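You operate a simulated robot arm through the tools that you are given. There is no shell and no other tool.

The job below is to be done with a simulated robot arm. You get a single attempt, and the scene is never put back.

Task
Close down the horn stand: knob to soft, tone off, plug in its rest, grey horn on the bench.
Fine: in that order; the rest is the empty grey socket beside the yellow one. Set down upright: small grey horn.

The check looks at the end state, three seconds after you hand in, the way a careful person would. Anything else that was tipped, shoved, dropped, spilled or broken makes it a failure.

Robot
A 7-joint arm with a fingered hand, fixed in place. Base frame: the origin is on the floor under the middle of its stand, x ahead of it, y to its left, z up. Readings come in mm, degrees, newtons and seconds.
It reaches about 1164 mm from its shoulder. Its first joint turns from -166.0 to 166.0 degrees. Payload 4.7 kg.
The tool frame sits at the grasp point between the pads (the TCP): z along the fingers, y along the line on which they close. The tips reach 36 mm beyond it. The gripper opens to 120 mm; its body begins 42 mm behind the TCP. The gripper is a hand of 5 fingers: y runs from the thumb to the fingers, the wrist lies at [-18, -122, -210] in the tool frame, and closing takes about 1.5 s.
Orientation is told as [roll, pitch, yaw] about the base's x, y, z axes, in that order, counted from this pose: with the fingers straight down and the wrist toward the robot, the tool's x, y and z point along [0, 1, 0], [1, 0, 0] and [0, 0, -1] of the base frame.

Tools
- The arm moves only by the tool move_arm. Its argument "increments" is a list of rows, each a list of 6 numbers: the shift along the base's x, y, z in units of 40 mm (1.0 is 40 mm), then the turn, a rotation vector about the base's x, y, z in units of 8 degrees (1.0 is 8 degrees). In form: [[tx, ty, tz, rx, ry, rz], ...]. A call has 1 to 20 rows; each row shifts and turns the commanded pose from where the row before left it. "claw" is the gripper command, from -1 (fully open) to 1 (shut), values between in proportion, set as the call begins (left out, the last holds). A call with a number of a shift or a turn outside -1 to 1 is refused whole. Rows are played at 5 a second. More than 50 mm and 8.6 degrees between two rows, or a gripper value outside its range, and nothing of the call is played. Where a pose cannot be reached the arm comes as near as it can. A force on the tool above 40 N (or 10 N above the force at the start of the call, whichever is more), or a blocked arm, ends the call early, and 0.2 s more pass. Each finger travels about 45 mm/s and halts on what it meets, pressing with about 23 N; the grip force reading is that of the motor and also rises with nothing between the fingers. The clock runs only during rows and for 0.2 s after the last one: add rows that do not move to give the fingers time. The reply holds the time, the measured pose of the TCP, the force on the tool along the base axes, the opening and the grip force, in the units named above and with some noise, with the torque about the TCP (base axes, N m) and any sound that the robot's microphone picked up.
- Cameras (640 x 400 px; columns grow to the right, rows downward): "scene" is fixed at [225.8, 654.4, 1562.5]; the picture's right is [0.21, 0.98, 0.00], its down [0.95, -0.20, -0.23] and it looks along [-0.22, 0.05, -0.97] (base axes); focal length 218 px, centre (320, 200). "wrist" rides on the gripper at [73, -91, -143] in the tool frame; the picture's right is [-0.80, 0.28, -0.53], its down [-0.53, -0.73, 0.42] and it looks along [-0.27, 0.62, 0.74] (tool axes); focal length 234 px, centre (320, 200). There is no depth. A picture from a camera that has moved, and an enlarged one, comes with that camera's place and axes in the base frame and with its lens. The place of the scene camera against the robot may be out by one fixed shift of up to 12 mm in any direction.
- capture(camera): a new picture of that camera. No time passes.
- curl_fingers(index, middle, ring, little, thumb_bend, thumb_turn): sets how far each is bent, from 0 (flat) to 1 (curled in); at 0.3 the hand is open as for a grip, at 0.7 the pads meet at the TCP. One left out holds its place. A second passes; each finger stops where it meets its share of the squeeze, and holds until it gets a number again. A gripper value or a shape takes the hand back. It gives what a move gives, with no picture; readings hold the bend of each and the force on index, middle, ring, little, thumb and palm. thumb_turn goes from beside the hand (0) to across from the fingers (1), as for a grip.
- hand_shape(shape): the hand has 5 fingers and takes this shape, open, in about a second: jaw (thumb against the fingers, like two jaws); tri (thumb and two fingers); tip (a fingertip pinch); poke (one finger out to press); point (the index stretched); flat (the hand flat); cup (the hand cupped); fist (a fist). The gripper value then closes the fingers along that shape, each until it touches; the sizes above hold for jaw. It gives what a move gives, with no picture.
- zoom(camera, box): a new picture of the part [left, top, right, bottom] of that camera's present view, enlarged. No time passes.
- job_done(): hands the job in; it is judged then, once.

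Nothing tells you positions but the pictures and the camera data. Unless the task says otherwise, let go and move clear before handing in.

The tools are called after "Emit:" by a JSON object that holds its "op" and its "data". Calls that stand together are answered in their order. move_arm: Moves the arm, as the interface text tells. Its arguments: {"type":"object","properties":{"increments":{"type":"array"},"claw":{"type":"number"}},"required":["increments"]} The other tools are called the same way: hand_shape (shape) gives the hand a shape; curl_fingers (index, middle, ring, little, thumb_bend, thumb_turn) moves the fingers one by one; capture (camera) takes a picture; zoom (camera, box) takes an enlarged picture of a part of a camera's view; job_done () hands the job in.

At the start:

```text
t: 0.0
ee_pos: [137.9, 545.7, 1114.7]
orientation: [-0.1, 0.0, 0.1]
force: [0.6, -0.5, 0.6]
torque: [-0.02, 0.03, 0.0]
finger_gap: 119.4
grasp_force: 0.0
shape: jaw
bend: [0.3, 0.3, 0.3, 0.3, 0.3, 0.98]
finger forces: [0.1, 0.1, 0.0, 0.0, 0.0, 0.1]
```

scene: 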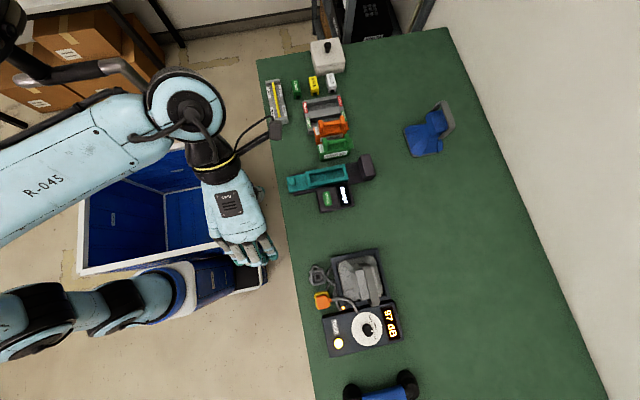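
wrist: 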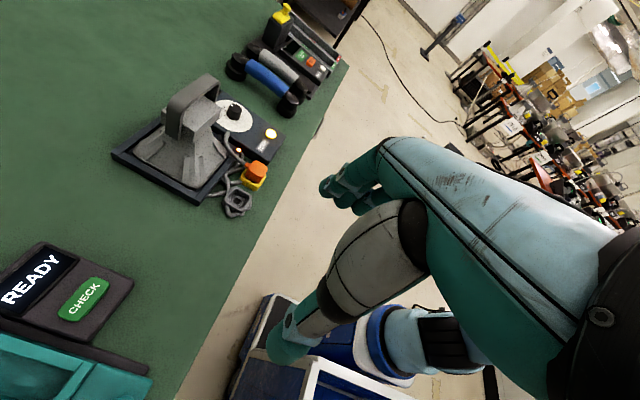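

I see a green bench with a horn stand (knob, "97 dB" display, a grey horn, an orange plug) near the bottom of the scene view. I'll zoom in to understand the parts before moving.

Emit:
{"op": "zoom", "data": {"camera": "scene", "box": [290, 240, 430, 400]}}

Emit:
{"op": "zoom", "data": {"camera": "wrist", "box": [100, 60, 300, 230]}}

Emit:
{"op": "zoom", "data": {"camera": "scene", "box": [250, 30, 470, 220]}}

```text
2.50 times, centred on (360, 320) of scene
camera zoom: at [225.8, 654.4, 1562.5], right [0.21, 0.98, 0.0], down [0.95, -0.2, -0.23], along [-0.22, 0.05, -0.97], focal length 545 px, centre (220, -100)
```

zoom: 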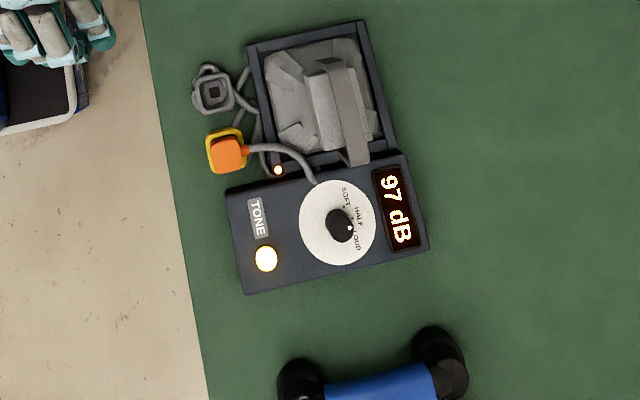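

```text
2.35 times, centred on (200, 145) of wrist
camera zoom: at [48.0, 618.5, 1256.6], right [0.28, -0.8, 0.53], down [-0.73, -0.53, -0.42], along [0.62, -0.27, -0.74], focal length 551 px, centre (602, 329)
```

zoom: 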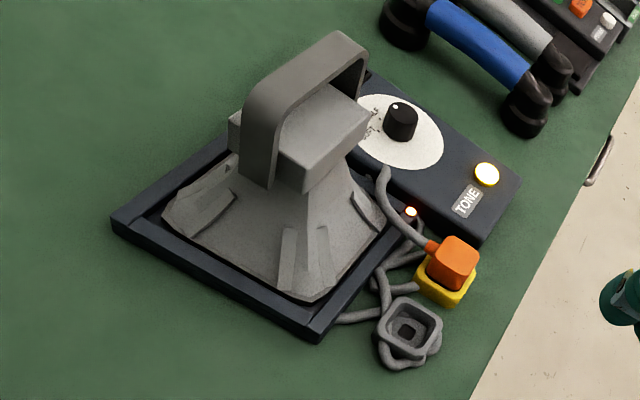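

```text
2.11 times, centred on (360, 125) of scene
camera zoom: at [225.8, 654.4, 1562.5], right [0.21, 0.98, 0.0], down [0.95, -0.2, -0.23], along [-0.22, 0.05, -0.97], focal length 459 px, centre (236, 358)
```

zoom: 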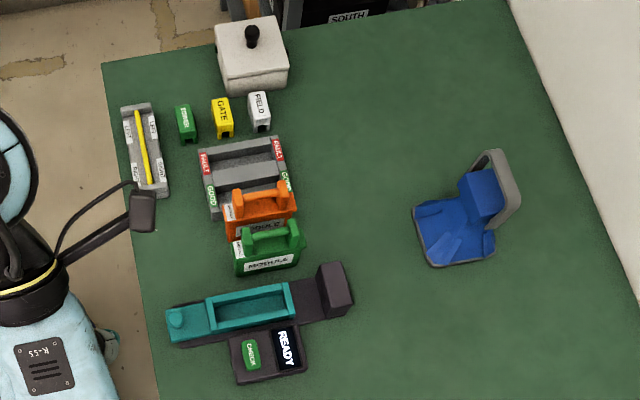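

I see the stand has a dial knob (pointer near LOUD), a lit TONE button, an orange plug in the yellow socket with the grey socket next to it, and the grey horn in its tray; a first triangulation puts the tone button near (505, 648, 820). I'll bring the wrist camera closer, staying well above the bench, to measure precisely.

Emit:
{"op": "move_arm", "data": {"increments": [[0.76, 0.59, -0.3, 0, 0, 0], [0.76, 0.59, -0.3, 0, 0, 0], [0.76, 0.59, -0.3, 0, 0, 0], [0.76, 0.59, -0.3, 0, 0, 0], [0, 0, 0, 0, 0, 0]]}}

Emit:
{"op": "capture", "data": {"camera": "wrist"}}

Emit:
{"op": "capture", "data": {"camera": "scene"}}

```text
t: 1.2
ee_pos: [261.2, 642.0, 1064.5]
orientation: [0.0, 0.0, 0.1]
force: [0.9, 0.1, 0.4]
torque: [0.02, 0.02, 0.01]
finger_gap: 119.7
grasp_force: 0.1
shape: jaw
bend: [0.3, 0.3, 0.3, 0.3, 0.3, 0.98]
finger forces: [0.1, 0.0, 0.1, 0.1, 0.1, 0.0]
```

```text
taken
camera wrist: at [169.8, 714.7, 1207.0], right [0.28, -0.8, 0.53], down [-0.73, -0.53, -0.42], along [0.62, -0.27, -0.74], focal length 234 px, centre (320, 200)
```

wrist: 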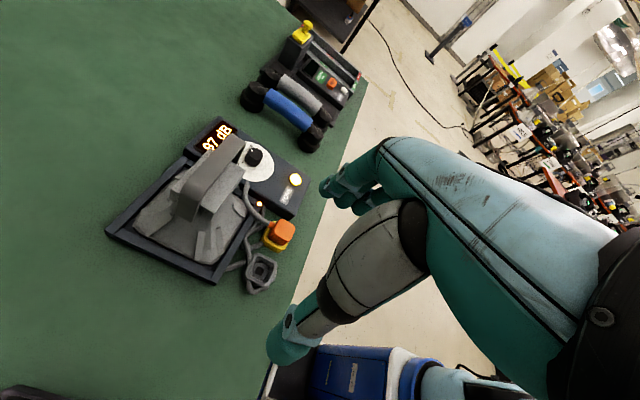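

```text
taken
```

scene: 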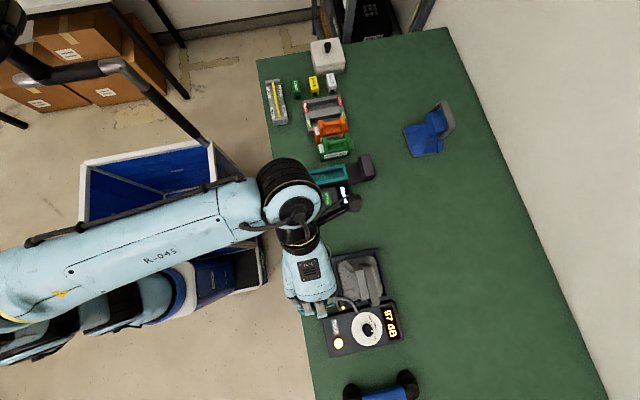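

The stand is clearly visible left of the fingers in the wrist view. I'll zoom for details of the dial, sockets and horn.

Emit:
{"op": "zoom", "data": {"camera": "wrist", "box": [100, 110, 320, 300]}}

Emit:
{"op": "zoom", "data": {"camera": "wrist", "box": [190, 110, 310, 200]}}

Emit:
{"op": "zoom", "data": {"camera": "scene", "box": [310, 290, 410, 360]}}

```text
2.11 times, centred on (210, 205) of wrist
camera zoom: at [169.8, 714.7, 1207.0], right [0.28, -0.8, 0.53], down [-0.73, -0.53, -0.42], along [0.62, -0.27, -0.74], focal length 493 px, centre (552, 190)
```

zoom: 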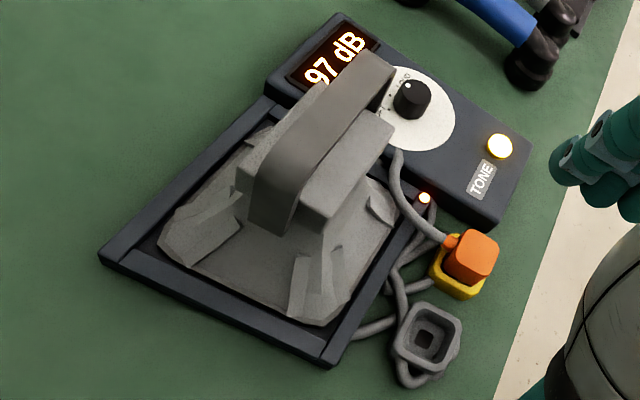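

```text
4.44 times, centred on (250, 155) of wrist
camera zoom: at [169.8, 714.7, 1207.0], right [0.28, -0.8, 0.53], down [-0.73, -0.53, -0.42], along [0.62, -0.27, -0.74], focal length 1041 px, centre (631, 400)
```

zoom: 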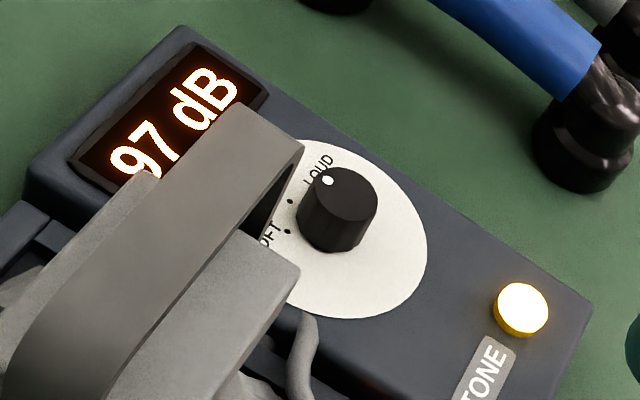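

```text
5.71 times, centred on (360, 325) of scene
camera zoom: at [225.8, 654.4, 1562.5], right [0.21, 0.98, 0.0], down [0.95, -0.2, -0.23], along [-0.22, 0.05, -0.97], focal length 1246 px, centre (91, -514)
```

zoom: 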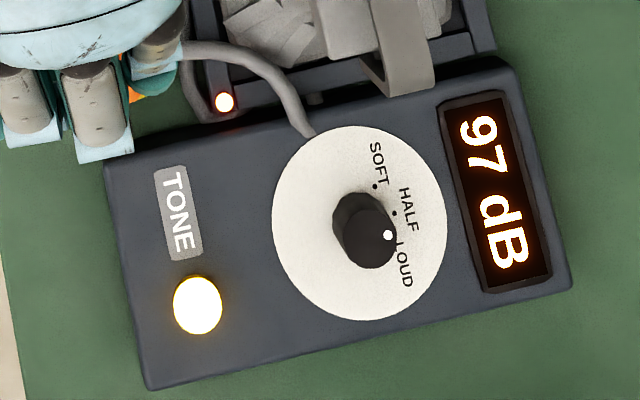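

The stand is aligned with the base axes: box on the +x side, tray with horn on the -x side, sockets near the bench edge at low y. I'll swing the hand to yaw about +90° off the bench edge, high up, to look at the stand from the robot's side.

Emit:
{"op": "move_arm", "data": {"increments": [[0.62, -0.25, 0.1, 0, 0, 0.94], [0.62, -0.25, 0.1, 0, 0, 0.94], [0.62, -0.25, 0, 0, 0, 0.94], [0.62, -0.25, 0, 0, 0, 0.94], [0.62, -0.25, 0, 0, 0, 0.94], [0.62, -0.25, 0, 0, 0, 0.94], [0.62, -0.25, 0, 0, 0, 0.94], [0.62, -0.25, 0, 0, 0, 0.94], [0.62, -0.25, 0, 0, 0, 0.94], [0.62, -0.25, 0, 0, 0, 0.94], [0.62, -0.25, 0, 0, 0, 0.94], [0.62, -0.25, 0, 0, 0, 0.94], [0, 0, 0, 0, 0, 0]]}}

Emit:
{"op": "capture", "data": {"camera": "wrist"}}

Emit:
{"op": "capture", "data": {"camera": "scene"}}

```text
t: 4.0
ee_pos: [558.4, 519.5, 1072.5]
orientation: [0.0, 0.0, 90.3]
force: [0.8, 0.3, -0.3]
torque: [-0.02, -0.04, 0.0]
finger_gap: 119.9
grasp_force: 0.1
shape: jaw
bend: [0.3, 0.3, 0.3, 0.3, 0.3, 0.98]
finger forces: [0.1, 0.0, 0.1, 0.0, 0.0, 0.1]
```

```text
taken
camera wrist: at [487.0, 429.5, 1215.6], right [0.8, 0.28, 0.53], down [0.54, -0.73, -0.43], along [0.26, 0.62, -0.74], focal length 234 px, centre (320, 200)
```

wrist: 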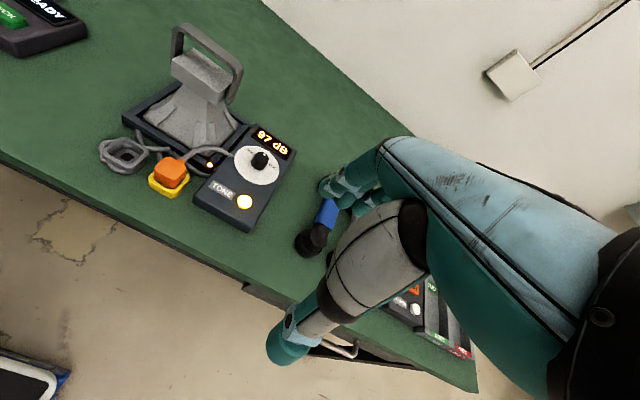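

```text
taken
```

scene: 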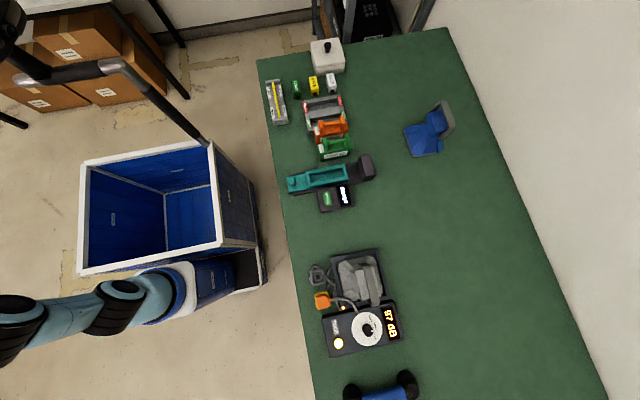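

Now I have a good view of the stand from the robot side. Zooming for detail and triangulation.

Emit:
{"op": "zoom", "data": {"camera": "wrist", "box": [90, 10, 310, 240]}}

Emit:
{"op": "zoom", "data": {"camera": "wrist", "box": [180, 110, 310, 240]}}

Emit:
{"op": "zoom", "data": {"camera": "scene", "box": [300, 240, 410, 360]}}

```text
1.74 times, centred on (200, 125) of wrist
camera zoom: at [487.0, 429.5, 1215.6], right [0.8, 0.28, 0.53], down [0.54, -0.73, -0.43], along [0.26, 0.62, -0.74], focal length 407 px, centre (529, 330)
```

zoom: 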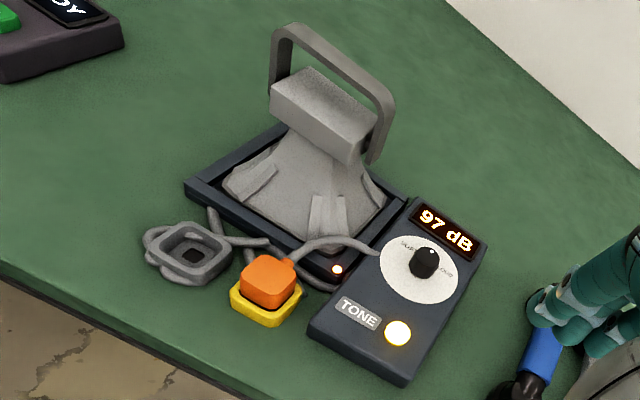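

```text
3.08 times, centred on (245, 175) of wrist
camera zoom: at [487.0, 429.5, 1215.6], right [0.8, 0.28, 0.53], down [0.54, -0.73, -0.43], along [0.26, 0.62, -0.74], focal length 720 px, centre (551, 277)
```

zoom: 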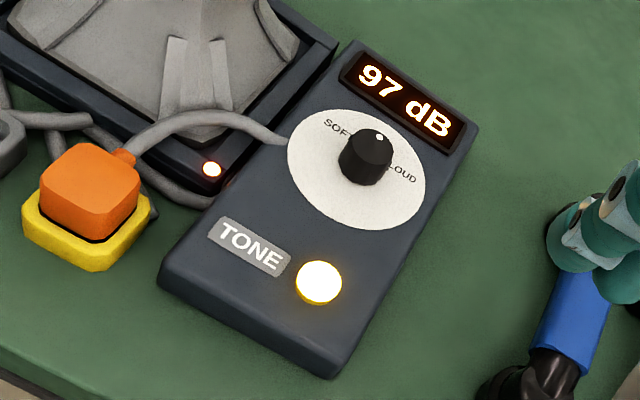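

```text
3.33 times, centred on (355, 300) of scene
camera zoom: at [225.8, 654.4, 1562.5], right [0.21, 0.98, 0.0], down [0.95, -0.2, -0.23], along [-0.22, 0.05, -0.97], focal length 727 px, centre (203, -133)
```

zoom: 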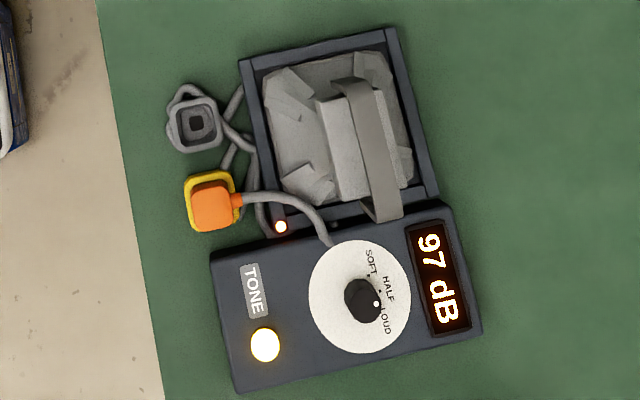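

The pointer currently points at HALF (+y), with SOFT 45° counter-clockwise; knob top is at about (472, 740, 855), panel at ~829, tone button at (490, 648, 839). Before touching anything I'll check how the hand closes in different shapes here in free air.

Emit:
{"op": "hand_shape", "data": {"shape": "tip"}}

Emit:
{"op": "capture", "data": {"camera": "wrist"}}

Emit:
{"op": "move_arm", "data": {"increments": [[0, 0, 0, 0, 0, 0], [0, 0, 0, 0, 0, 0], [0, 0, 0, 0, 0, 0], [0, 0, 0, 0, 0, 0], [0, 0, 0, 0, 0, 0], [0, 0, 0, 0, 0, 0], [0, 0, 0, 0, 0, 0], [0, 0, 0, 0, 0, 0]], "claw": 1}}

Emit:
{"op": "capture", "data": {"camera": "wrist"}}

```text
t: 4.9
ee_pos: [559.6, 521.0, 1072.2]
orientation: [0.0, 0.0, 90.2]
force: [-0.1, -1.4, -0.8]
torque: [0.05, -0.01, 0.0]
finger_gap: 120.0
grasp_force: 0.0
shape: tip
bend: [0.3, 0.98, 0.99, 0.99, 0.3, 0.98]
finger forces: [0.1, 0.1, 0.0, 0.0, 0.0, 0.1]
```

```text
taken
camera wrist: at [486.8, 429.8, 1215.5], right [0.8, 0.28, 0.53], down [0.54, -0.73, -0.42], along [0.26, 0.62, -0.74], focal length 234 px, centre (320, 200)
```

wrist: 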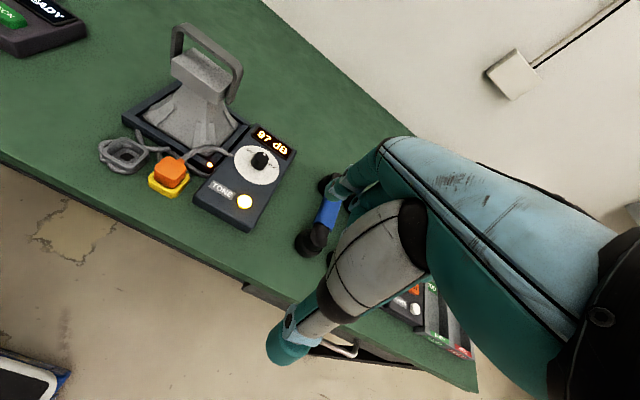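

```text
t: 6.7
ee_pos: [559.0, 520.7, 1073.3]
orientation: [0.0, 0.0, 90.2]
force: [0.6, -0.4, 0.8]
torque: [-0.04, 0.02, -0.04]
finger_gap: 0.0
grasp_force: 23.1
shape: tip
bend: [0.7, 1.0, 1.0, 1.0, 0.52, 1.0]
finger forces: [0.0, 0.0, 0.1, 0.0, 0.0, 0.1]
```

```text
taken
camera wrist: at [486.8, 429.8, 1215.5], right [0.8, 0.28, 0.53], down [0.54, -0.73, -0.42], along [0.26, 0.62, -0.74], focal length 234 px, centre (320, 200)
```

wrist: 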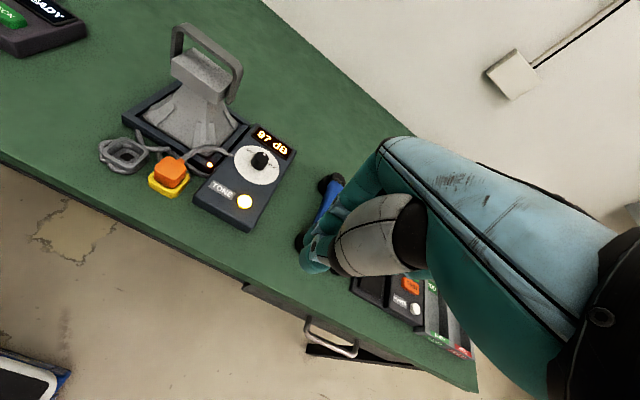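

I'll zoom on the closed fingertips to see where they meet relative to the TCP (expected at pixel ~(331,242)).

Emit:
{"op": "zoom", "data": {"camera": "wrist", "box": [260, 150, 440, 300]}}

Emit:
{"op": "hand_shape", "data": {"shape": "tri"}}

Emit:
{"op": "zoom", "data": {"camera": "wrist", "box": [240, 110, 440, 380]}}

Emit:
{"op": "move_arm", "data": {"increments": [[0, 0, 0, 0, 0, 0], [0, 0, 0, 0, 0, 0], [0, 0, 0, 0, 0, 0], [0, 0, 0, 0, 0, 0], [0, 0, 0, 0, 0, 0], [0, 0, 0, 0, 0, 0], [0, 0, 0, 0, 0, 0], [0, 0, 0, 0, 0, 0]], "claw": 1}}

Emit:
{"op": "zoom", "data": {"camera": "wrist", "box": [260, 150, 440, 300]}}

```text
2.67 times, centred on (350, 225) of wrist
camera zoom: at [486.8, 429.8, 1215.5], right [0.8, 0.28, 0.53], down [0.54, -0.73, -0.42], along [0.26, 0.62, -0.74], focal length 624 px, centre (240, 133)
```

zoom: 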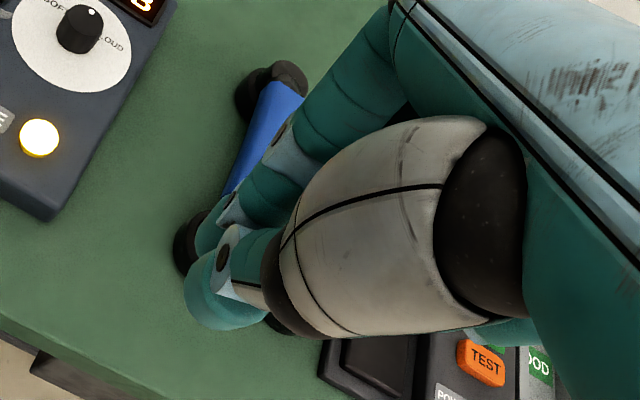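

```text
t: 7.6
ee_pos: [559.0, 520.1, 1072.9]
orientation: [0.0, -0.1, 90.3]
force: [0.7, -0.1, 0.5]
torque: [-0.01, 0.04, -0.02]
finger_gap: 119.5
grasp_force: 0.1
shape: tri
bend: [0.3, 0.3, 0.99, 0.99, 0.3, 0.98]
finger forces: [0.0, 0.0, 0.1, 0.1, 0.1, 0.0]
```

```text
1.48 times, centred on (340, 245) of wrist
camera zoom: at [486.8, 429.8, 1215.5], right [0.8, 0.28, 0.53], down [0.54, -0.73, -0.42], along [0.26, 0.62, -0.74], focal length 347 px, centre (290, 133)
```

zoom: 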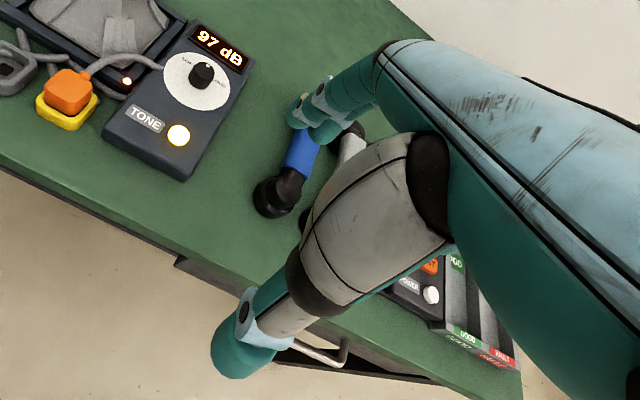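

```text
t: 9.4
ee_pos: [557.9, 520.8, 1071.8]
orientation: [0.1, 0.0, 90.2]
force: [-0.3, 0.3, -0.3]
torque: [0.0, -0.03, 0.02]
finger_gap: 0.1
grasp_force: 23.4
shape: tri
bend: [0.7, 0.7, 1.0, 1.0, 0.51, 1.0]
finger forces: [0.0, 0.0, 0.1, 0.1, 0.0, 0.0]
```

```text
2.67 times, centred on (350, 225) of wrist
camera zoom: at [486.8, 429.8, 1215.5], right [0.8, 0.28, 0.53], down [0.54, -0.73, -0.42], along [0.26, 0.62, -0.74], focal length 624 px, centre (240, 133)
```

zoom: 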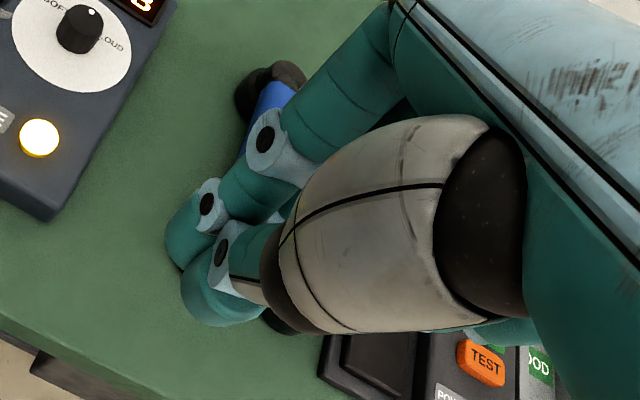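

The tri shape (thumb against index and middle) meets centred on the TCP with tips ~36 mm beyond, which suits the knob. The horn handle (x 272–374, y≈758, top z≈980) stays clear if I come in from the -y side, so I'll move above the knob with the hand half-open at yaw ~70°.

Emit:
{"op": "move_arm", "data": {"increments": [[-0.307, 0.783, -0.3, 0, 0, -0.357], [-0.307, 0.783, -0.3, 0, 0, -0.357], [-0.307, 0.783, -0.3, 0, 0, -0.357], [-0.307, 0.783, -0.3, 0, 0, -0.357], [-0.307, 0.783, -0.3, 0, 0, -0.357], [-0.307, 0.783, -0.3, 0, 0, -0.357], [-0.307, 0.783, -0.3, 0, 0, -0.357], [0, 0, 0, 0, 0, 0]], "claw": 0}}

Emit:
{"op": "capture", "data": {"camera": "wrist"}}

Emit:
{"op": "capture", "data": {"camera": "scene"}}

```text
t: 11.2
ee_pos: [473.2, 739.1, 989.0]
orientation: [0.0, -0.1, 70.2]
force: [-0.5, -1.3, 0.0]
torque: [0.01, -0.01, 0.02]
finger_gap: 59.8
grasp_force: 0.2
shape: tri
bend: [0.74, 0.45, 0.99, 0.99, 0.7, 1.0]
finger forces: [0.0, 0.0, 0.0, 0.0, 0.1, 0.0]
```

```text
taken
camera wrist: at [375.1, 678.1, 1131.8], right [0.85, -0.01, 0.53], down [0.25, -0.87, -0.42], along [0.46, 0.49, -0.74], focal length 234 px, centre (320, 200)
```

wrist: 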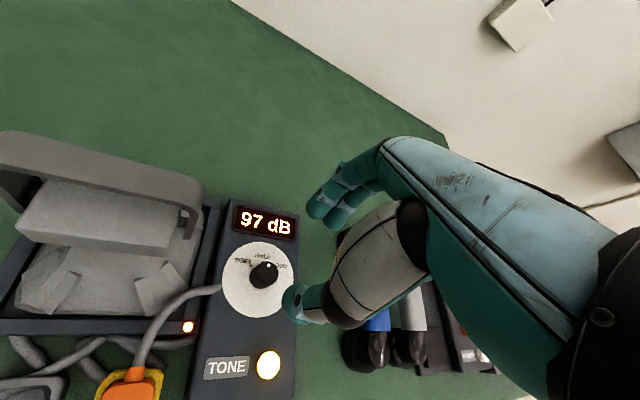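

```text
taken
```

scene: 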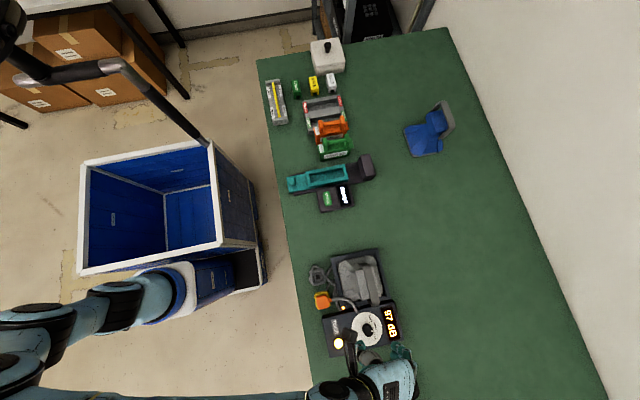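

The hand is above the knob but the index reading (0.74) suggests the index caught on the thumb as it opened. I'll re-open the tri shape fully and then half-close again, still high above the panel.

Emit:
{"op": "hand_shape", "data": {"shape": "tri"}}

Emit:
{"op": "move_arm", "data": {"increments": [[0, 0, 0, 0, 0, 0], [0, 0, 0, 0, 0, 0], [0, 0, 0, 0, 0, 0], [0, 0, 0, 0, 0, 0], [0, 0, 0, 0, 0, 0], [0, 0, 0, 0, 0, 0], [0, 0, 0, 0, 0, 0]], "claw": 0}}

Emit:
{"op": "capture", "data": {"camera": "wrist"}}

```text
t: 12.1
ee_pos: [475.0, 738.5, 987.8]
orientation: [-0.1, 0.0, 70.2]
force: [-0.3, 0.1, -0.1]
torque: [0.01, 0.0, 0.01]
finger_gap: 119.6
grasp_force: 0.1
shape: tri
bend: [0.3, 0.3, 0.99, 0.99, 0.3, 0.98]
finger forces: [0.0, 0.0, 0.0, 0.1, 0.0, 0.0]
```

```text
t: 13.7
ee_pos: [473.5, 738.6, 988.8]
orientation: [0.0, 0.0, 70.1]
force: [-0.4, 0.1, -0.8]
torque: [0.0, 0.02, 0.02]
finger_gap: 60.5
grasp_force: 0.1
shape: tri
bend: [0.74, 0.45, 0.99, 0.99, 0.7, 1.0]
finger forces: [0.1, 0.1, 0.0, 0.1, 0.0, 0.0]
```

```text
taken
camera wrist: at [375.2, 677.7, 1132.1], right [0.85, -0.01, 0.53], down [0.25, -0.87, -0.42], along [0.46, 0.49, -0.74], focal length 234 px, centre (320, 200)
```

wrist: 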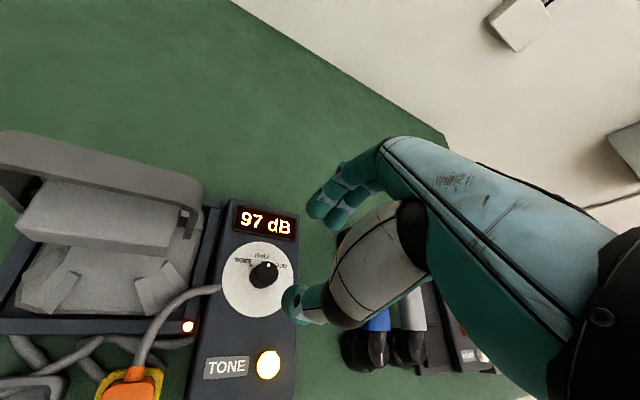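

Let me look closely at the fingers to understand the half-closed geometry.

Emit:
{"op": "zoom", "data": {"camera": "wrist", "box": [210, 130, 440, 340]}}

Emit:
{"op": "curl_fingers", "data": {"index": 0.5, "middle": 0.5, "thumb_bend": 0.35}}

Emit:
{"op": "zoom", "data": {"camera": "wrist", "box": [210, 130, 440, 340]}}

```text
1.90 times, centred on (325, 235) of wrist
camera zoom: at [375.2, 677.7, 1132.1], right [0.85, -0.01, 0.53], down [0.25, -0.87, -0.42], along [0.46, 0.49, -0.74], focal length 446 px, centre (310, 133)
```

zoom: 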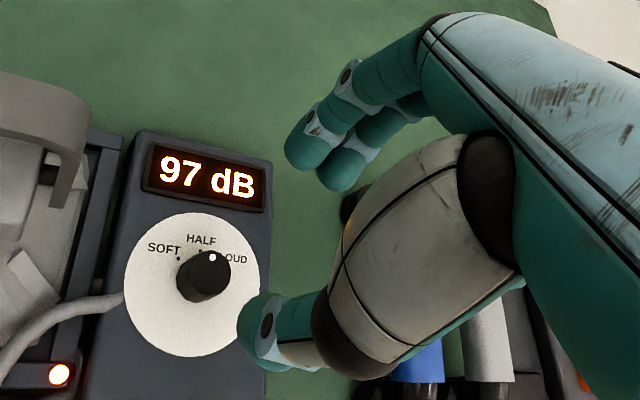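

```text
t: 14.7
ee_pos: [475.6, 737.3, 988.8]
orientation: [0.1, 0.0, 70.1]
force: [0.4, -0.3, 0.1]
torque: [-0.01, -0.03, -0.01]
finger_gap: 84.7
grasp_force: 0.1
shape: fingers
bend: [0.5, 0.5, 0.99, 0.99, 0.35, 1.0]
finger forces: [0.1, 0.1, 0.0, 0.0, 0.1, 0.1]
```

```text
1.90 times, centred on (325, 235) of wrist
camera zoom: at [375.2, 677.7, 1132.1], right [0.85, -0.01, 0.53], down [0.25, -0.87, -0.42], along [0.46, 0.49, -0.74], focal length 446 px, centre (310, 133)
```

zoom: 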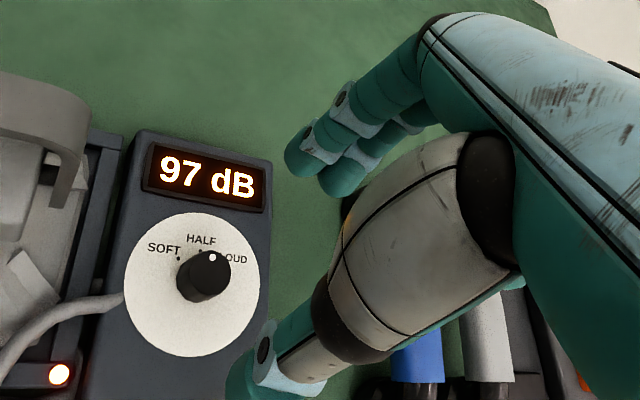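

I can control the fingers individually. Let me zoom on the dial from here for a precise pointer reading and knob location.

Emit:
{"op": "zoom", "data": {"camera": "wrist", "box": [215, 230, 305, 325]}}

Emit:
{"op": "zoom", "data": {"camera": "wrist", "box": [0, 300, 200, 400]}}

```text
4.21 times, centred on (260, 278) of wrist
camera zoom: at [375.2, 677.7, 1132.1], right [0.85, -0.01, 0.53], down [0.25, -0.87, -0.42], along [0.46, 0.49, -0.74], focal length 986 px, centre (573, -126)
```

zoom: 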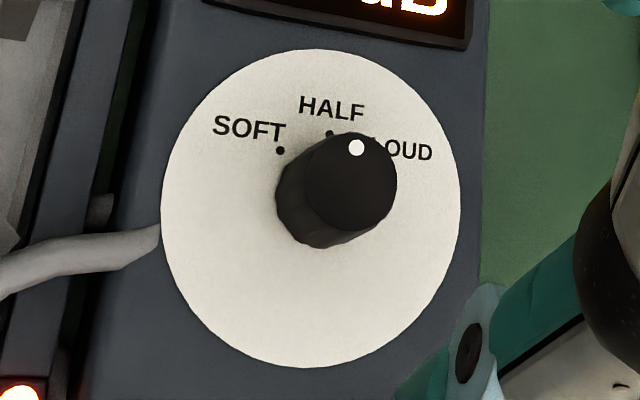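

```text
3.20 times, centred on (100, 350) of wrist
camera zoom: at [375.2, 677.7, 1132.1], right [0.85, -0.01, 0.53], down [0.25, -0.87, -0.42], along [0.46, 0.49, -0.74], focal length 749 px, centre (1024, -280)
```

zoom: 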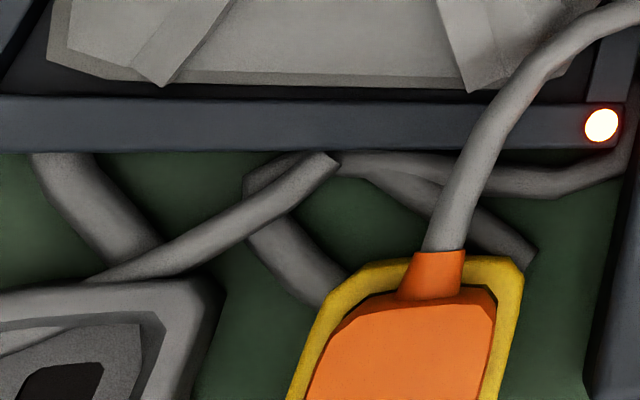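

The knob centre is at (473, 740), panel 829, top 854; pointer at HALF, so +45° of turn brings it to SOFT. I'll narrow the fingers a little and descend toward the knob, checking before contact.

Emit:
{"op": "curl_fingers", "data": {"index": 0.55, "middle": 0.55, "thumb_bend": 0.38}}

Emit:
{"op": "move_arm", "data": {"increments": [[-0.01, 0.01, -0.5, 0, 0, 0], [-0.01, 0.01, -0.5, 0, 0, 0], [-0.01, 0.01, -0.5, 0, 0, 0], [0, 0.01, -0.5, 0, 0, 0], [0, 0, -0.4, 0, 0, 0], [0, 0, 0, 0, 0, 0]]}}

Emit:
{"op": "capture", "data": {"camera": "wrist"}}

Emit:
{"op": "zoom", "data": {"camera": "wrist", "box": [200, 180, 420, 380]}}

Emit:
{"op": "zoom", "data": {"camera": "scene", "box": [300, 260, 440, 400]}}

```text
t: 15.7
ee_pos: [472.7, 739.5, 990.4]
orientation: [0.0, 0.0, 70.2]
force: [0.1, 0.2, 0.3]
torque: [-0.03, -0.02, -0.04]
finger_gap: 73.8
grasp_force: 0.0
shape: fingers
bend: [0.55, 0.55, 0.99, 0.99, 0.38, 1.0]
finger forces: [0.0, 0.0, 0.0, 0.1, 0.1, 0.0]
```

```text
t: 17.1
ee_pos: [472.3, 739.7, 893.5]
orientation: [-0.1, 0.0, 70.3]
force: [0.1, 0.1, -0.1]
torque: [-0.03, -0.02, -0.01]
finger_gap: 73.6
grasp_force: 0.0
shape: fingers
bend: [0.55, 0.55, 0.99, 0.99, 0.38, 1.0]
finger forces: [0.0, 0.0, 0.0, 0.1, 0.0, 0.1]
```

```text
taken
camera wrist: at [372.9, 678.4, 1035.9], right [0.85, -0.01, 0.53], down [0.25, -0.87, -0.42], along [0.46, 0.49, -0.74], focal length 234 px, centre (320, 200)
```

wrist: 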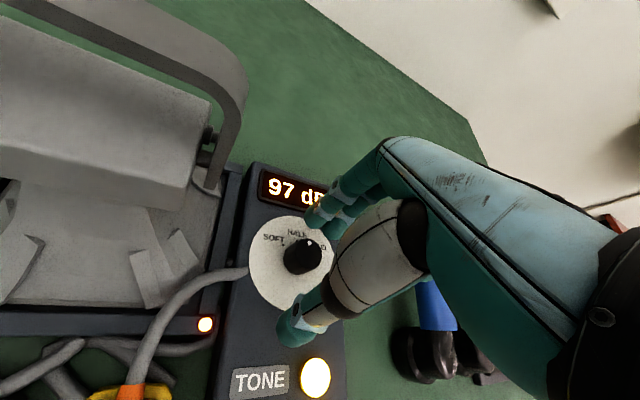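

```text
2.00 times, centred on (310, 280) of wrist
camera zoom: at [372.9, 678.4, 1035.9], right [0.85, -0.01, 0.53], down [0.25, -0.87, -0.42], along [0.46, 0.49, -0.74], focal length 468 px, centre (340, 40)
```

zoom: 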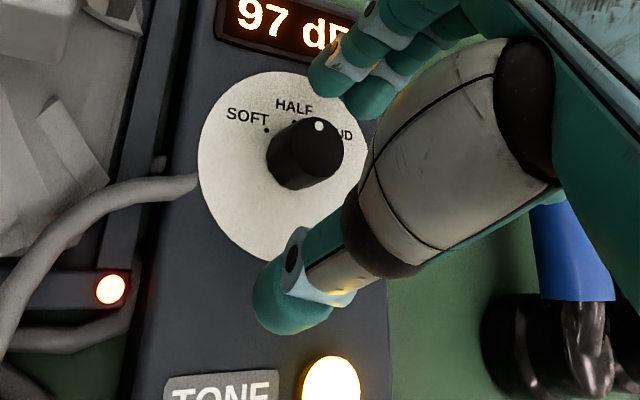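

```text
2.86 times, centred on (370, 330) of scene
camera zoom: at [225.8, 654.4, 1562.5], right [0.21, 0.98, 0.0], down [0.95, -0.2, -0.23], along [-0.22, 0.05, -0.97], focal length 623 px, centre (177, -171)
```

zoom: 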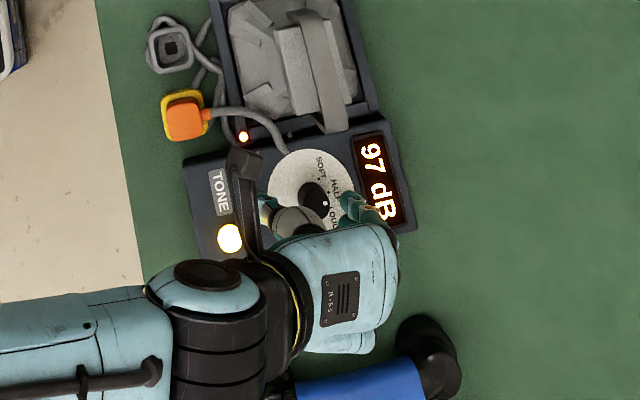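

The knob sits between the thumb and fingertips. I'll lower another ~21 mm with small steps, watching the force.

Emit:
{"op": "move_arm", "data": {"increments": [[0.01, 0, -0.15, 0, 0, 0], [0, 0, -0.15, 0, 0, 0], [0, 0, -0.15, 0, 0, 0], [0, 0, -0.1, 0, 0, 0], [0, 0, 0, 0, 0, 0]]}}

Emit:
{"op": "zoom", "data": {"camera": "wrist", "box": [200, 180, 420, 380]}}

```text
t: 18.3
ee_pos: [471.0, 741.5, 872.2]
orientation: [0.0, -0.1, 70.2]
force: [0.2, 0.6, 4.5]
torque: [0.17, -0.12, -0.03]
finger_gap: 74.0
grasp_force: 2.9
shape: fingers
bend: [0.55, 0.55, 0.99, 0.99, 0.38, 1.0]
finger forces: [0.0, 5.4, 0.1, 0.0, 0.0, 0.1]
```

```text
2.00 times, centred on (310, 280) of wrist
camera zoom: at [372.3, 679.5, 1015.2], right [0.85, -0.01, 0.53], down [0.25, -0.87, -0.43], along [0.46, 0.5, -0.74], focal length 468 px, centre (340, 40)
```

zoom: 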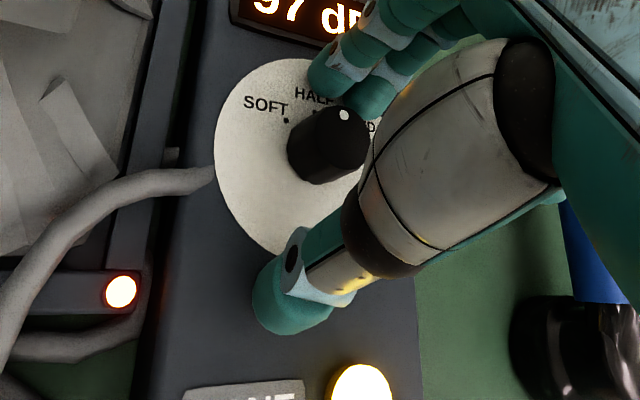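

The middle fingertip just touches the panel (4.5 N), which confirms the panel height. I'll back up 5 mm and close the fingers gently on the knob.

Emit:
{"op": "move_arm", "data": {"increments": [[0.03, -0.02, 0.13, 0, 0, 0], [0, 0, 0, 0, 0, 0]]}}

Emit:
{"op": "curl_fingers", "data": {"index": 0.6, "middle": 0.6, "thumb_bend": 0.44}}

Emit:
{"op": "zoom", "data": {"camera": "wrist", "box": [200, 180, 420, 380]}}

```text
t: 18.9
ee_pos: [472.8, 739.1, 876.6]
orientation: [0.0, -0.1, 70.2]
force: [-1.4, 0.2, -0.4]
torque: [0.01, 0.01, 0.02]
finger_gap: 73.6
grasp_force: 0.1
shape: fingers
bend: [0.55, 0.55, 0.99, 0.99, 0.38, 1.0]
finger forces: [0.0, 0.1, 0.0, 0.0, 0.1, 0.1]
```

```text
t: 19.9
ee_pos: [471.5, 739.3, 877.1]
orientation: [0.0, 0.0, 70.2]
force: [-0.2, 0.1, -0.2]
torque: [-0.01, -0.01, 0.01]
finger_gap: 57.2
grasp_force: 0.0
shape: fingers
bend: [0.6, 0.6, 0.99, 0.99, 0.44, 1.0]
finger forces: [0.0, 0.1, 0.1, 0.0, 0.1, 0.0]
```

```text
2.00 times, centred on (310, 280) of wrist
camera zoom: at [373.4, 678.4, 1019.8], right [0.85, -0.01, 0.53], down [0.25, -0.87, -0.42], along [0.46, 0.49, -0.74], focal length 468 px, centre (340, 40)
```

zoom: 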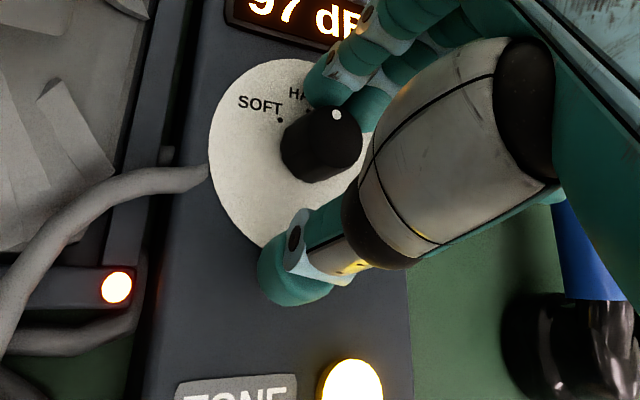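

Closing in smaller steps so that thumb and fingers meet the knob evenly.

Emit:
{"op": "curl_fingers", "data": {"index": 0.63, "middle": 0.63, "thumb_bend": 0.52}}

Emit:
{"op": "zoom", "data": {"camera": "wrist", "box": [230, 200, 390, 340]}}

```text
t: 20.9
ee_pos: [472.3, 739.6, 877.6]
orientation: [-0.1, -0.1, 70.3]
force: [0.8, 0.9, -0.2]
torque: [0.04, -0.04, 0.01]
finger_gap: 43.0
grasp_force: 0.8
shape: fingers
bend: [0.61, 0.63, 0.99, 0.99, 0.52, 1.0]
finger forces: [1.3, 0.1, 0.0, 0.1, 0.0, 0.0]
```

```text
2.86 times, centred on (310, 270) of wrist
camera zoom: at [373.4, 678.4, 1019.7], right [0.85, -0.01, 0.53], down [0.25, -0.87, -0.42], along [0.46, 0.49, -0.74], focal length 669 px, centre (349, 0)
```

zoom: 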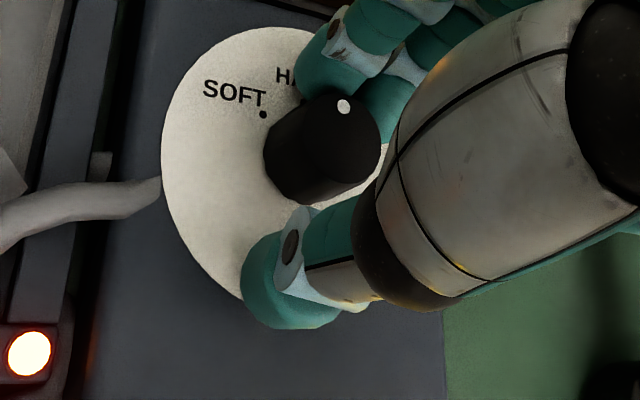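

Index touches lightly; the thumb still has a gap. I'll bring the thumb in to meet the knob.

Emit:
{"op": "curl_fingers", "data": {"thumb_bend": 0.6}}

Emit:
{"op": "zoom", "data": {"camera": "wrist", "box": [230, 200, 390, 340]}}

```text
t: 21.9
ee_pos: [472.4, 739.0, 876.7]
orientation: [0.0, -0.1, 70.1]
force: [0.0, 0.8, -0.9]
torque: [0.05, 0.0, -0.02]
finger_gap: 31.3
grasp_force: 0.5
shape: fingers
bend: [0.61, 0.63, 0.99, 0.99, 0.6, 1.0]
finger forces: [1.3, 0.0, 0.0, 0.0, 0.1, 0.0]
```

```text
2.86 times, centred on (310, 270) of wrist
camera zoom: at [373.4, 678.4, 1019.7], right [0.85, -0.01, 0.53], down [0.25, -0.87, -0.42], along [0.46, 0.49, -0.74], focal length 669 px, centre (349, 0)
```

zoom: 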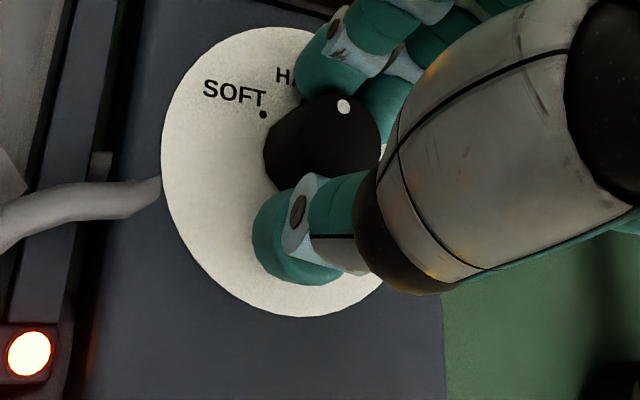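

Almost there; continuing with thumb and then a firm squeeze of all three.

Emit:
{"op": "curl_fingers", "data": {"thumb_bend": 0.66}}

Emit:
{"op": "curl_fingers", "data": {"index": 0.64, "middle": 0.68, "thumb_bend": 0.7}}

Emit:
{"op": "zoom", "data": {"camera": "wrist", "box": [230, 200, 390, 340]}}

```text
t: 22.9
ee_pos: [472.0, 739.5, 876.7]
orientation: [0.0, 0.0, 70.1]
force: [-0.2, -1.2, -0.5]
torque: [-0.07, 0.0, -0.01]
finger_gap: 27.5
grasp_force: 2.4
shape: fingers
bend: [0.61, 0.63, 0.99, 0.99, 0.63, 1.0]
finger forces: [1.6, 0.0, 0.0, 0.1, 3.4, 0.0]
```

```text
t: 23.9
ee_pos: [473.0, 739.5, 877.5]
orientation: [-0.1, 0.0, 70.2]
force: [1.5, -1.4, -1.7]
torque: [-0.05, -0.02, 0.04]
finger_gap: 27.0
grasp_force: 5.6
shape: fingers
bend: [0.62, 0.65, 0.99, 0.99, 0.64, 1.0]
finger forces: [2.0, 3.3, 0.1, 0.0, 6.4, 0.1]
```

```text
2.86 times, centred on (310, 270) of wrist
camera zoom: at [373.5, 678.3, 1019.7], right [0.85, -0.01, 0.53], down [0.25, -0.87, -0.42], along [0.46, 0.49, -0.74], focal length 669 px, centre (349, 0)
```

zoom: 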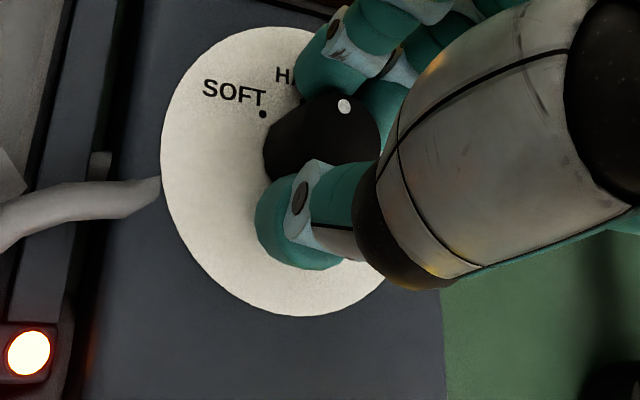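

All three digits hold the knob evenly. I'll squeeze more firmly and then turn the hand +45° about vertical.

Emit:
{"op": "curl_fingers", "data": {"index": 0.72, "middle": 0.74, "thumb_bend": 0.8}}

Emit:
{"op": "move_arm", "data": {"increments": [[0, 0, 0, 0, 0, 0.5], [0, 0, 0, 0, 0, 0.5], [0, 0, 0, 0, 0, 0.5], [0, 0, 0, 0, 0, 0.5], [0, 0, 0, 0, 0, 0]]}}

Emit:
{"op": "capture", "data": {"camera": "wrist"}}

Emit:
{"op": "zoom", "data": {"camera": "scene", "box": [310, 280, 410, 360]}}

```text
t: 24.9
ee_pos: [472.8, 739.1, 877.0]
orientation: [0.0, 0.0, 70.2]
force: [5.9, -7.8, -3.7]
torque: [-0.13, -0.22, 0.0]
finger_gap: 24.1
grasp_force: 19.3
shape: fingers
bend: [0.62, 0.66, 0.99, 0.99, 0.65, 0.99]
finger forces: [7.3, 10.2, 0.0, 0.0, 20.6, 0.1]
```

```text
t: 26.1
ee_pos: [472.5, 738.0, 876.4]
orientation: [-0.1, 0.0, 86.2]
force: [9.6, -5.6, -5.3]
torque: [-0.13, -0.31, -0.02]
finger_gap: 23.8
grasp_force: 18.3
shape: fingers
bend: [0.62, 0.66, 0.99, 0.99, 0.65, 0.99]
finger forces: [7.0, 10.8, 0.0, 0.0, 20.1, 0.0]
```

```text
taken
camera wrist: at [394.9, 653.1, 1019.2], right [0.82, 0.23, 0.53], down [0.48, -0.77, -0.42], along [0.31, 0.6, -0.74], focal length 234 px, centre (320, 200)
```

wrist: 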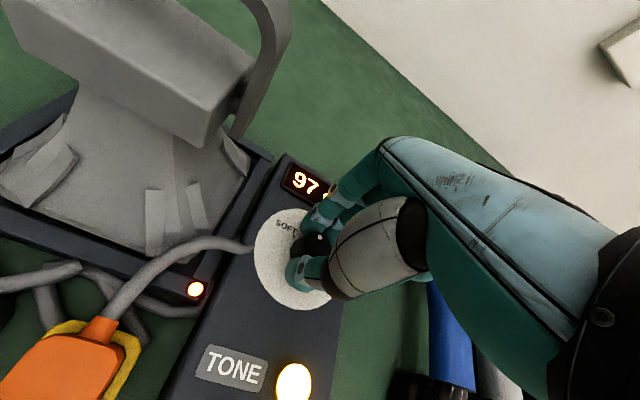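

```text
5.00 times, centred on (360, 320) of scene
camera zoom: at [225.8, 654.4, 1562.5], right [0.21, 0.98, 0.0], down [0.95, -0.2, -0.23], along [-0.22, 0.05, -0.97], focal length 1091 px, centre (120, -400)
```

zoom: 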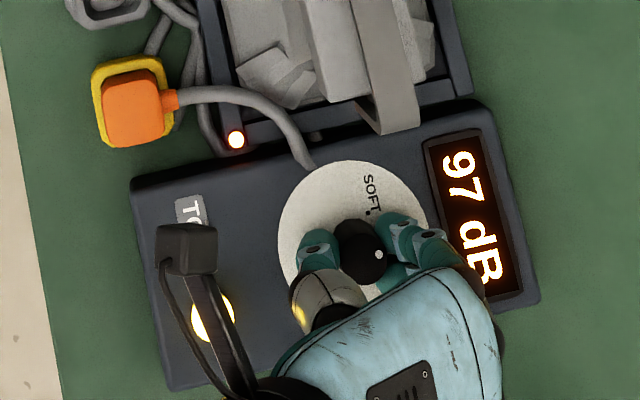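

The display still says 97 dB. Checking the pointer closely.

Emit:
{"op": "zoom", "data": {"camera": "wrist", "box": [250, 190, 350, 310]}}

Emit:
{"op": "zoom", "data": {"camera": "scene", "box": [345, 300, 395, 340]}}

```text
3.33 times, centred on (300, 250) of wrist
camera zoom: at [394.9, 653.1, 1019.2], right [0.82, 0.23, 0.53], down [0.48, -0.77, -0.42], along [0.31, 0.6, -0.74], focal length 781 px, centre (387, 33)
```

zoom: 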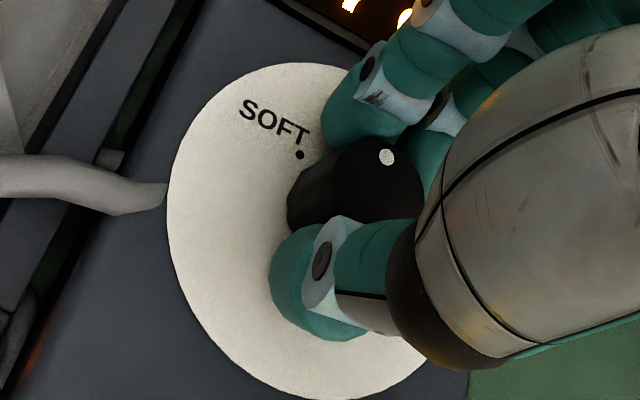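

```text
10.00 times, centred on (370, 320) of scene
camera zoom: at [225.8, 654.4, 1562.5], right [0.21, 0.98, 0.0], down [0.95, -0.2, -0.23], along [-0.22, 0.05, -0.97], focal length 2181 px, centre (-180, -1000)
```

zoom: 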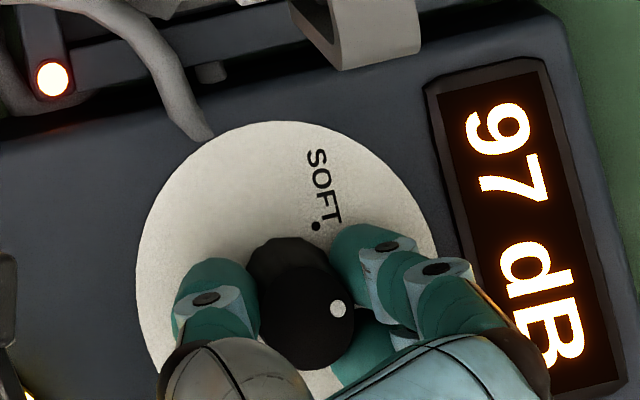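

The pointer has barely moved (still ~+y), so the fingers may be slipping or have some play. I'll turn another 12° and watch the torque and pointer.

Emit:
{"op": "move_arm", "data": {"increments": [[0, 0, 0, 0, 0, 0.5], [0, 0, 0, 0, 0, 0.5], [0, 0, 0, 0, 0, 0.5], [0, 0, 0, 0, 0, 0]]}}

Emit:
{"op": "zoom", "data": {"camera": "wrist", "box": [250, 190, 350, 310]}}

Emit:
{"op": "zoom", "data": {"camera": "scene", "box": [345, 300, 395, 340]}}

```text
t: 27.1
ee_pos: [471.8, 739.9, 877.5]
orientation: [0.0, 0.0, 98.3]
force: [11.9, -4.6, -6.9]
torque: [-0.15, -0.33, -0.04]
finger_gap: 23.6
grasp_force: 19.0
shape: fingers
bend: [0.62, 0.66, 0.99, 0.99, 0.65, 0.99]
finger forces: [6.3, 11.2, 0.0, 0.0, 20.7, 0.0]
```

```text
3.33 times, centred on (300, 250) of wrist
camera zoom: at [414.4, 639.1, 1019.4], right [0.76, 0.39, 0.53], down [0.63, -0.65, -0.42], along [0.17, 0.65, -0.74], focal length 781 px, centre (387, 33)
```

zoom: 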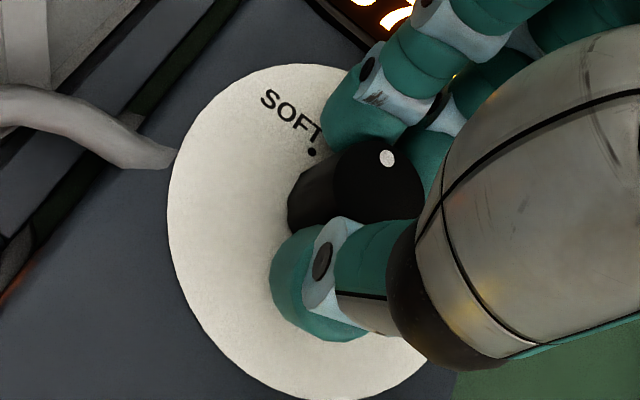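

```text
10.00 times, centred on (370, 320) of scene
camera zoom: at [225.8, 654.4, 1562.5], right [0.21, 0.98, 0.0], down [0.95, -0.2, -0.23], along [-0.22, 0.05, -0.97], focal length 2181 px, centre (-180, -1000)
```

zoom: 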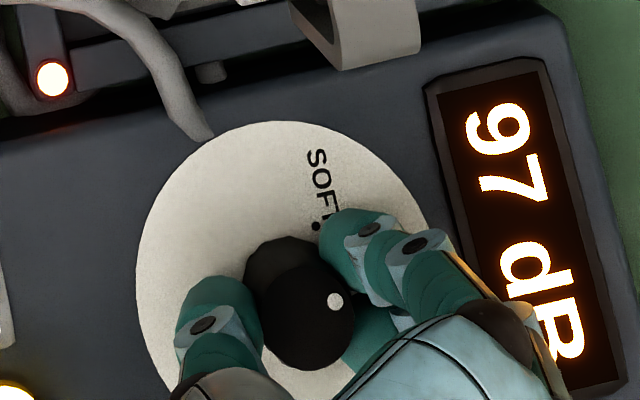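

The pointer is in fact following the hand now (≈12° past HALF). I'll continue the turn toward SOFT, nudging the hand ~1 mm to relieve side load.

Emit:
{"op": "move_arm", "data": {"increments": [[0.03, -0.01, 0, 0, 0, 0.5], [0, 0, 0, 0, 0, 0.5], [0, 0, 0, 0, 0, 0.5], [0, 0, 0, 0, 0, 0.5], [0, 0, 0, 0, 0, 0.5], [0, 0, 0, 0, 0, 0]]}}

Emit:
{"op": "zoom", "data": {"camera": "wrist", "box": [230, 170, 370, 310]}}

Emit:
{"op": "zoom", "data": {"camera": "scene", "box": [345, 300, 395, 340]}}

```text
t: 28.5
ee_pos: [474.1, 739.8, 877.3]
orientation: [0.0, 0.0, 118.3]
force: [4.4, 0.1, -9.3]
torque: [0.06, -0.12, 0.0]
finger_gap: 23.7
grasp_force: 18.1
shape: fingers
bend: [0.62, 0.66, 0.99, 0.99, 0.65, 0.98]
finger forces: [8.4, 9.9, 0.0, 0.1, 18.3, 0.1]
```

```text
2.86 times, centred on (300, 240) of wrist
camera zoom: at [453.7, 625.5, 1019.7], right [0.58, 0.63, 0.52], down [0.82, -0.39, -0.42], along [-0.06, 0.67, -0.74], focal length 669 px, centre (377, 86)
```

zoom: 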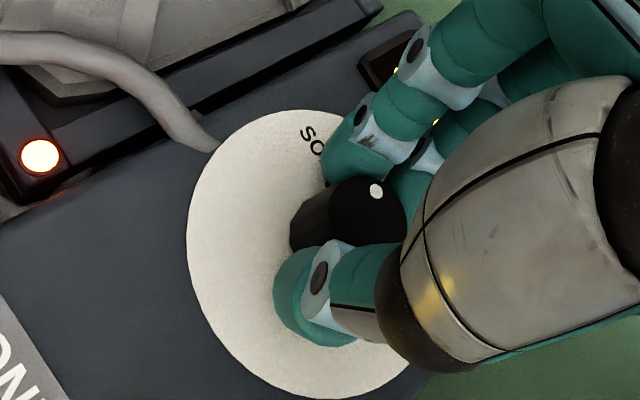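

```text
10.00 times, centred on (370, 320) of scene
camera zoom: at [225.8, 654.4, 1562.5], right [0.21, 0.98, 0.0], down [0.95, -0.2, -0.23], along [-0.22, 0.05, -0.97], focal length 2181 px, centre (-180, -1000)
```

zoom: 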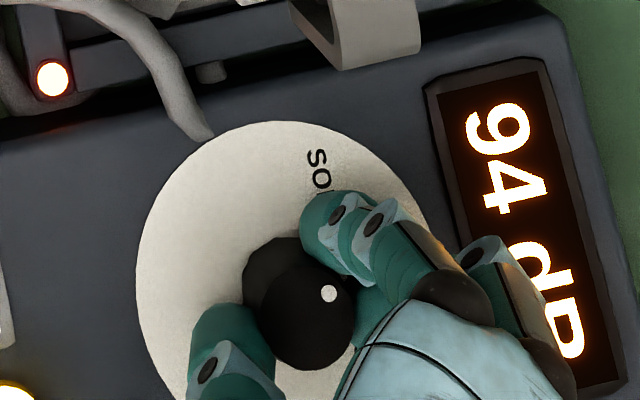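

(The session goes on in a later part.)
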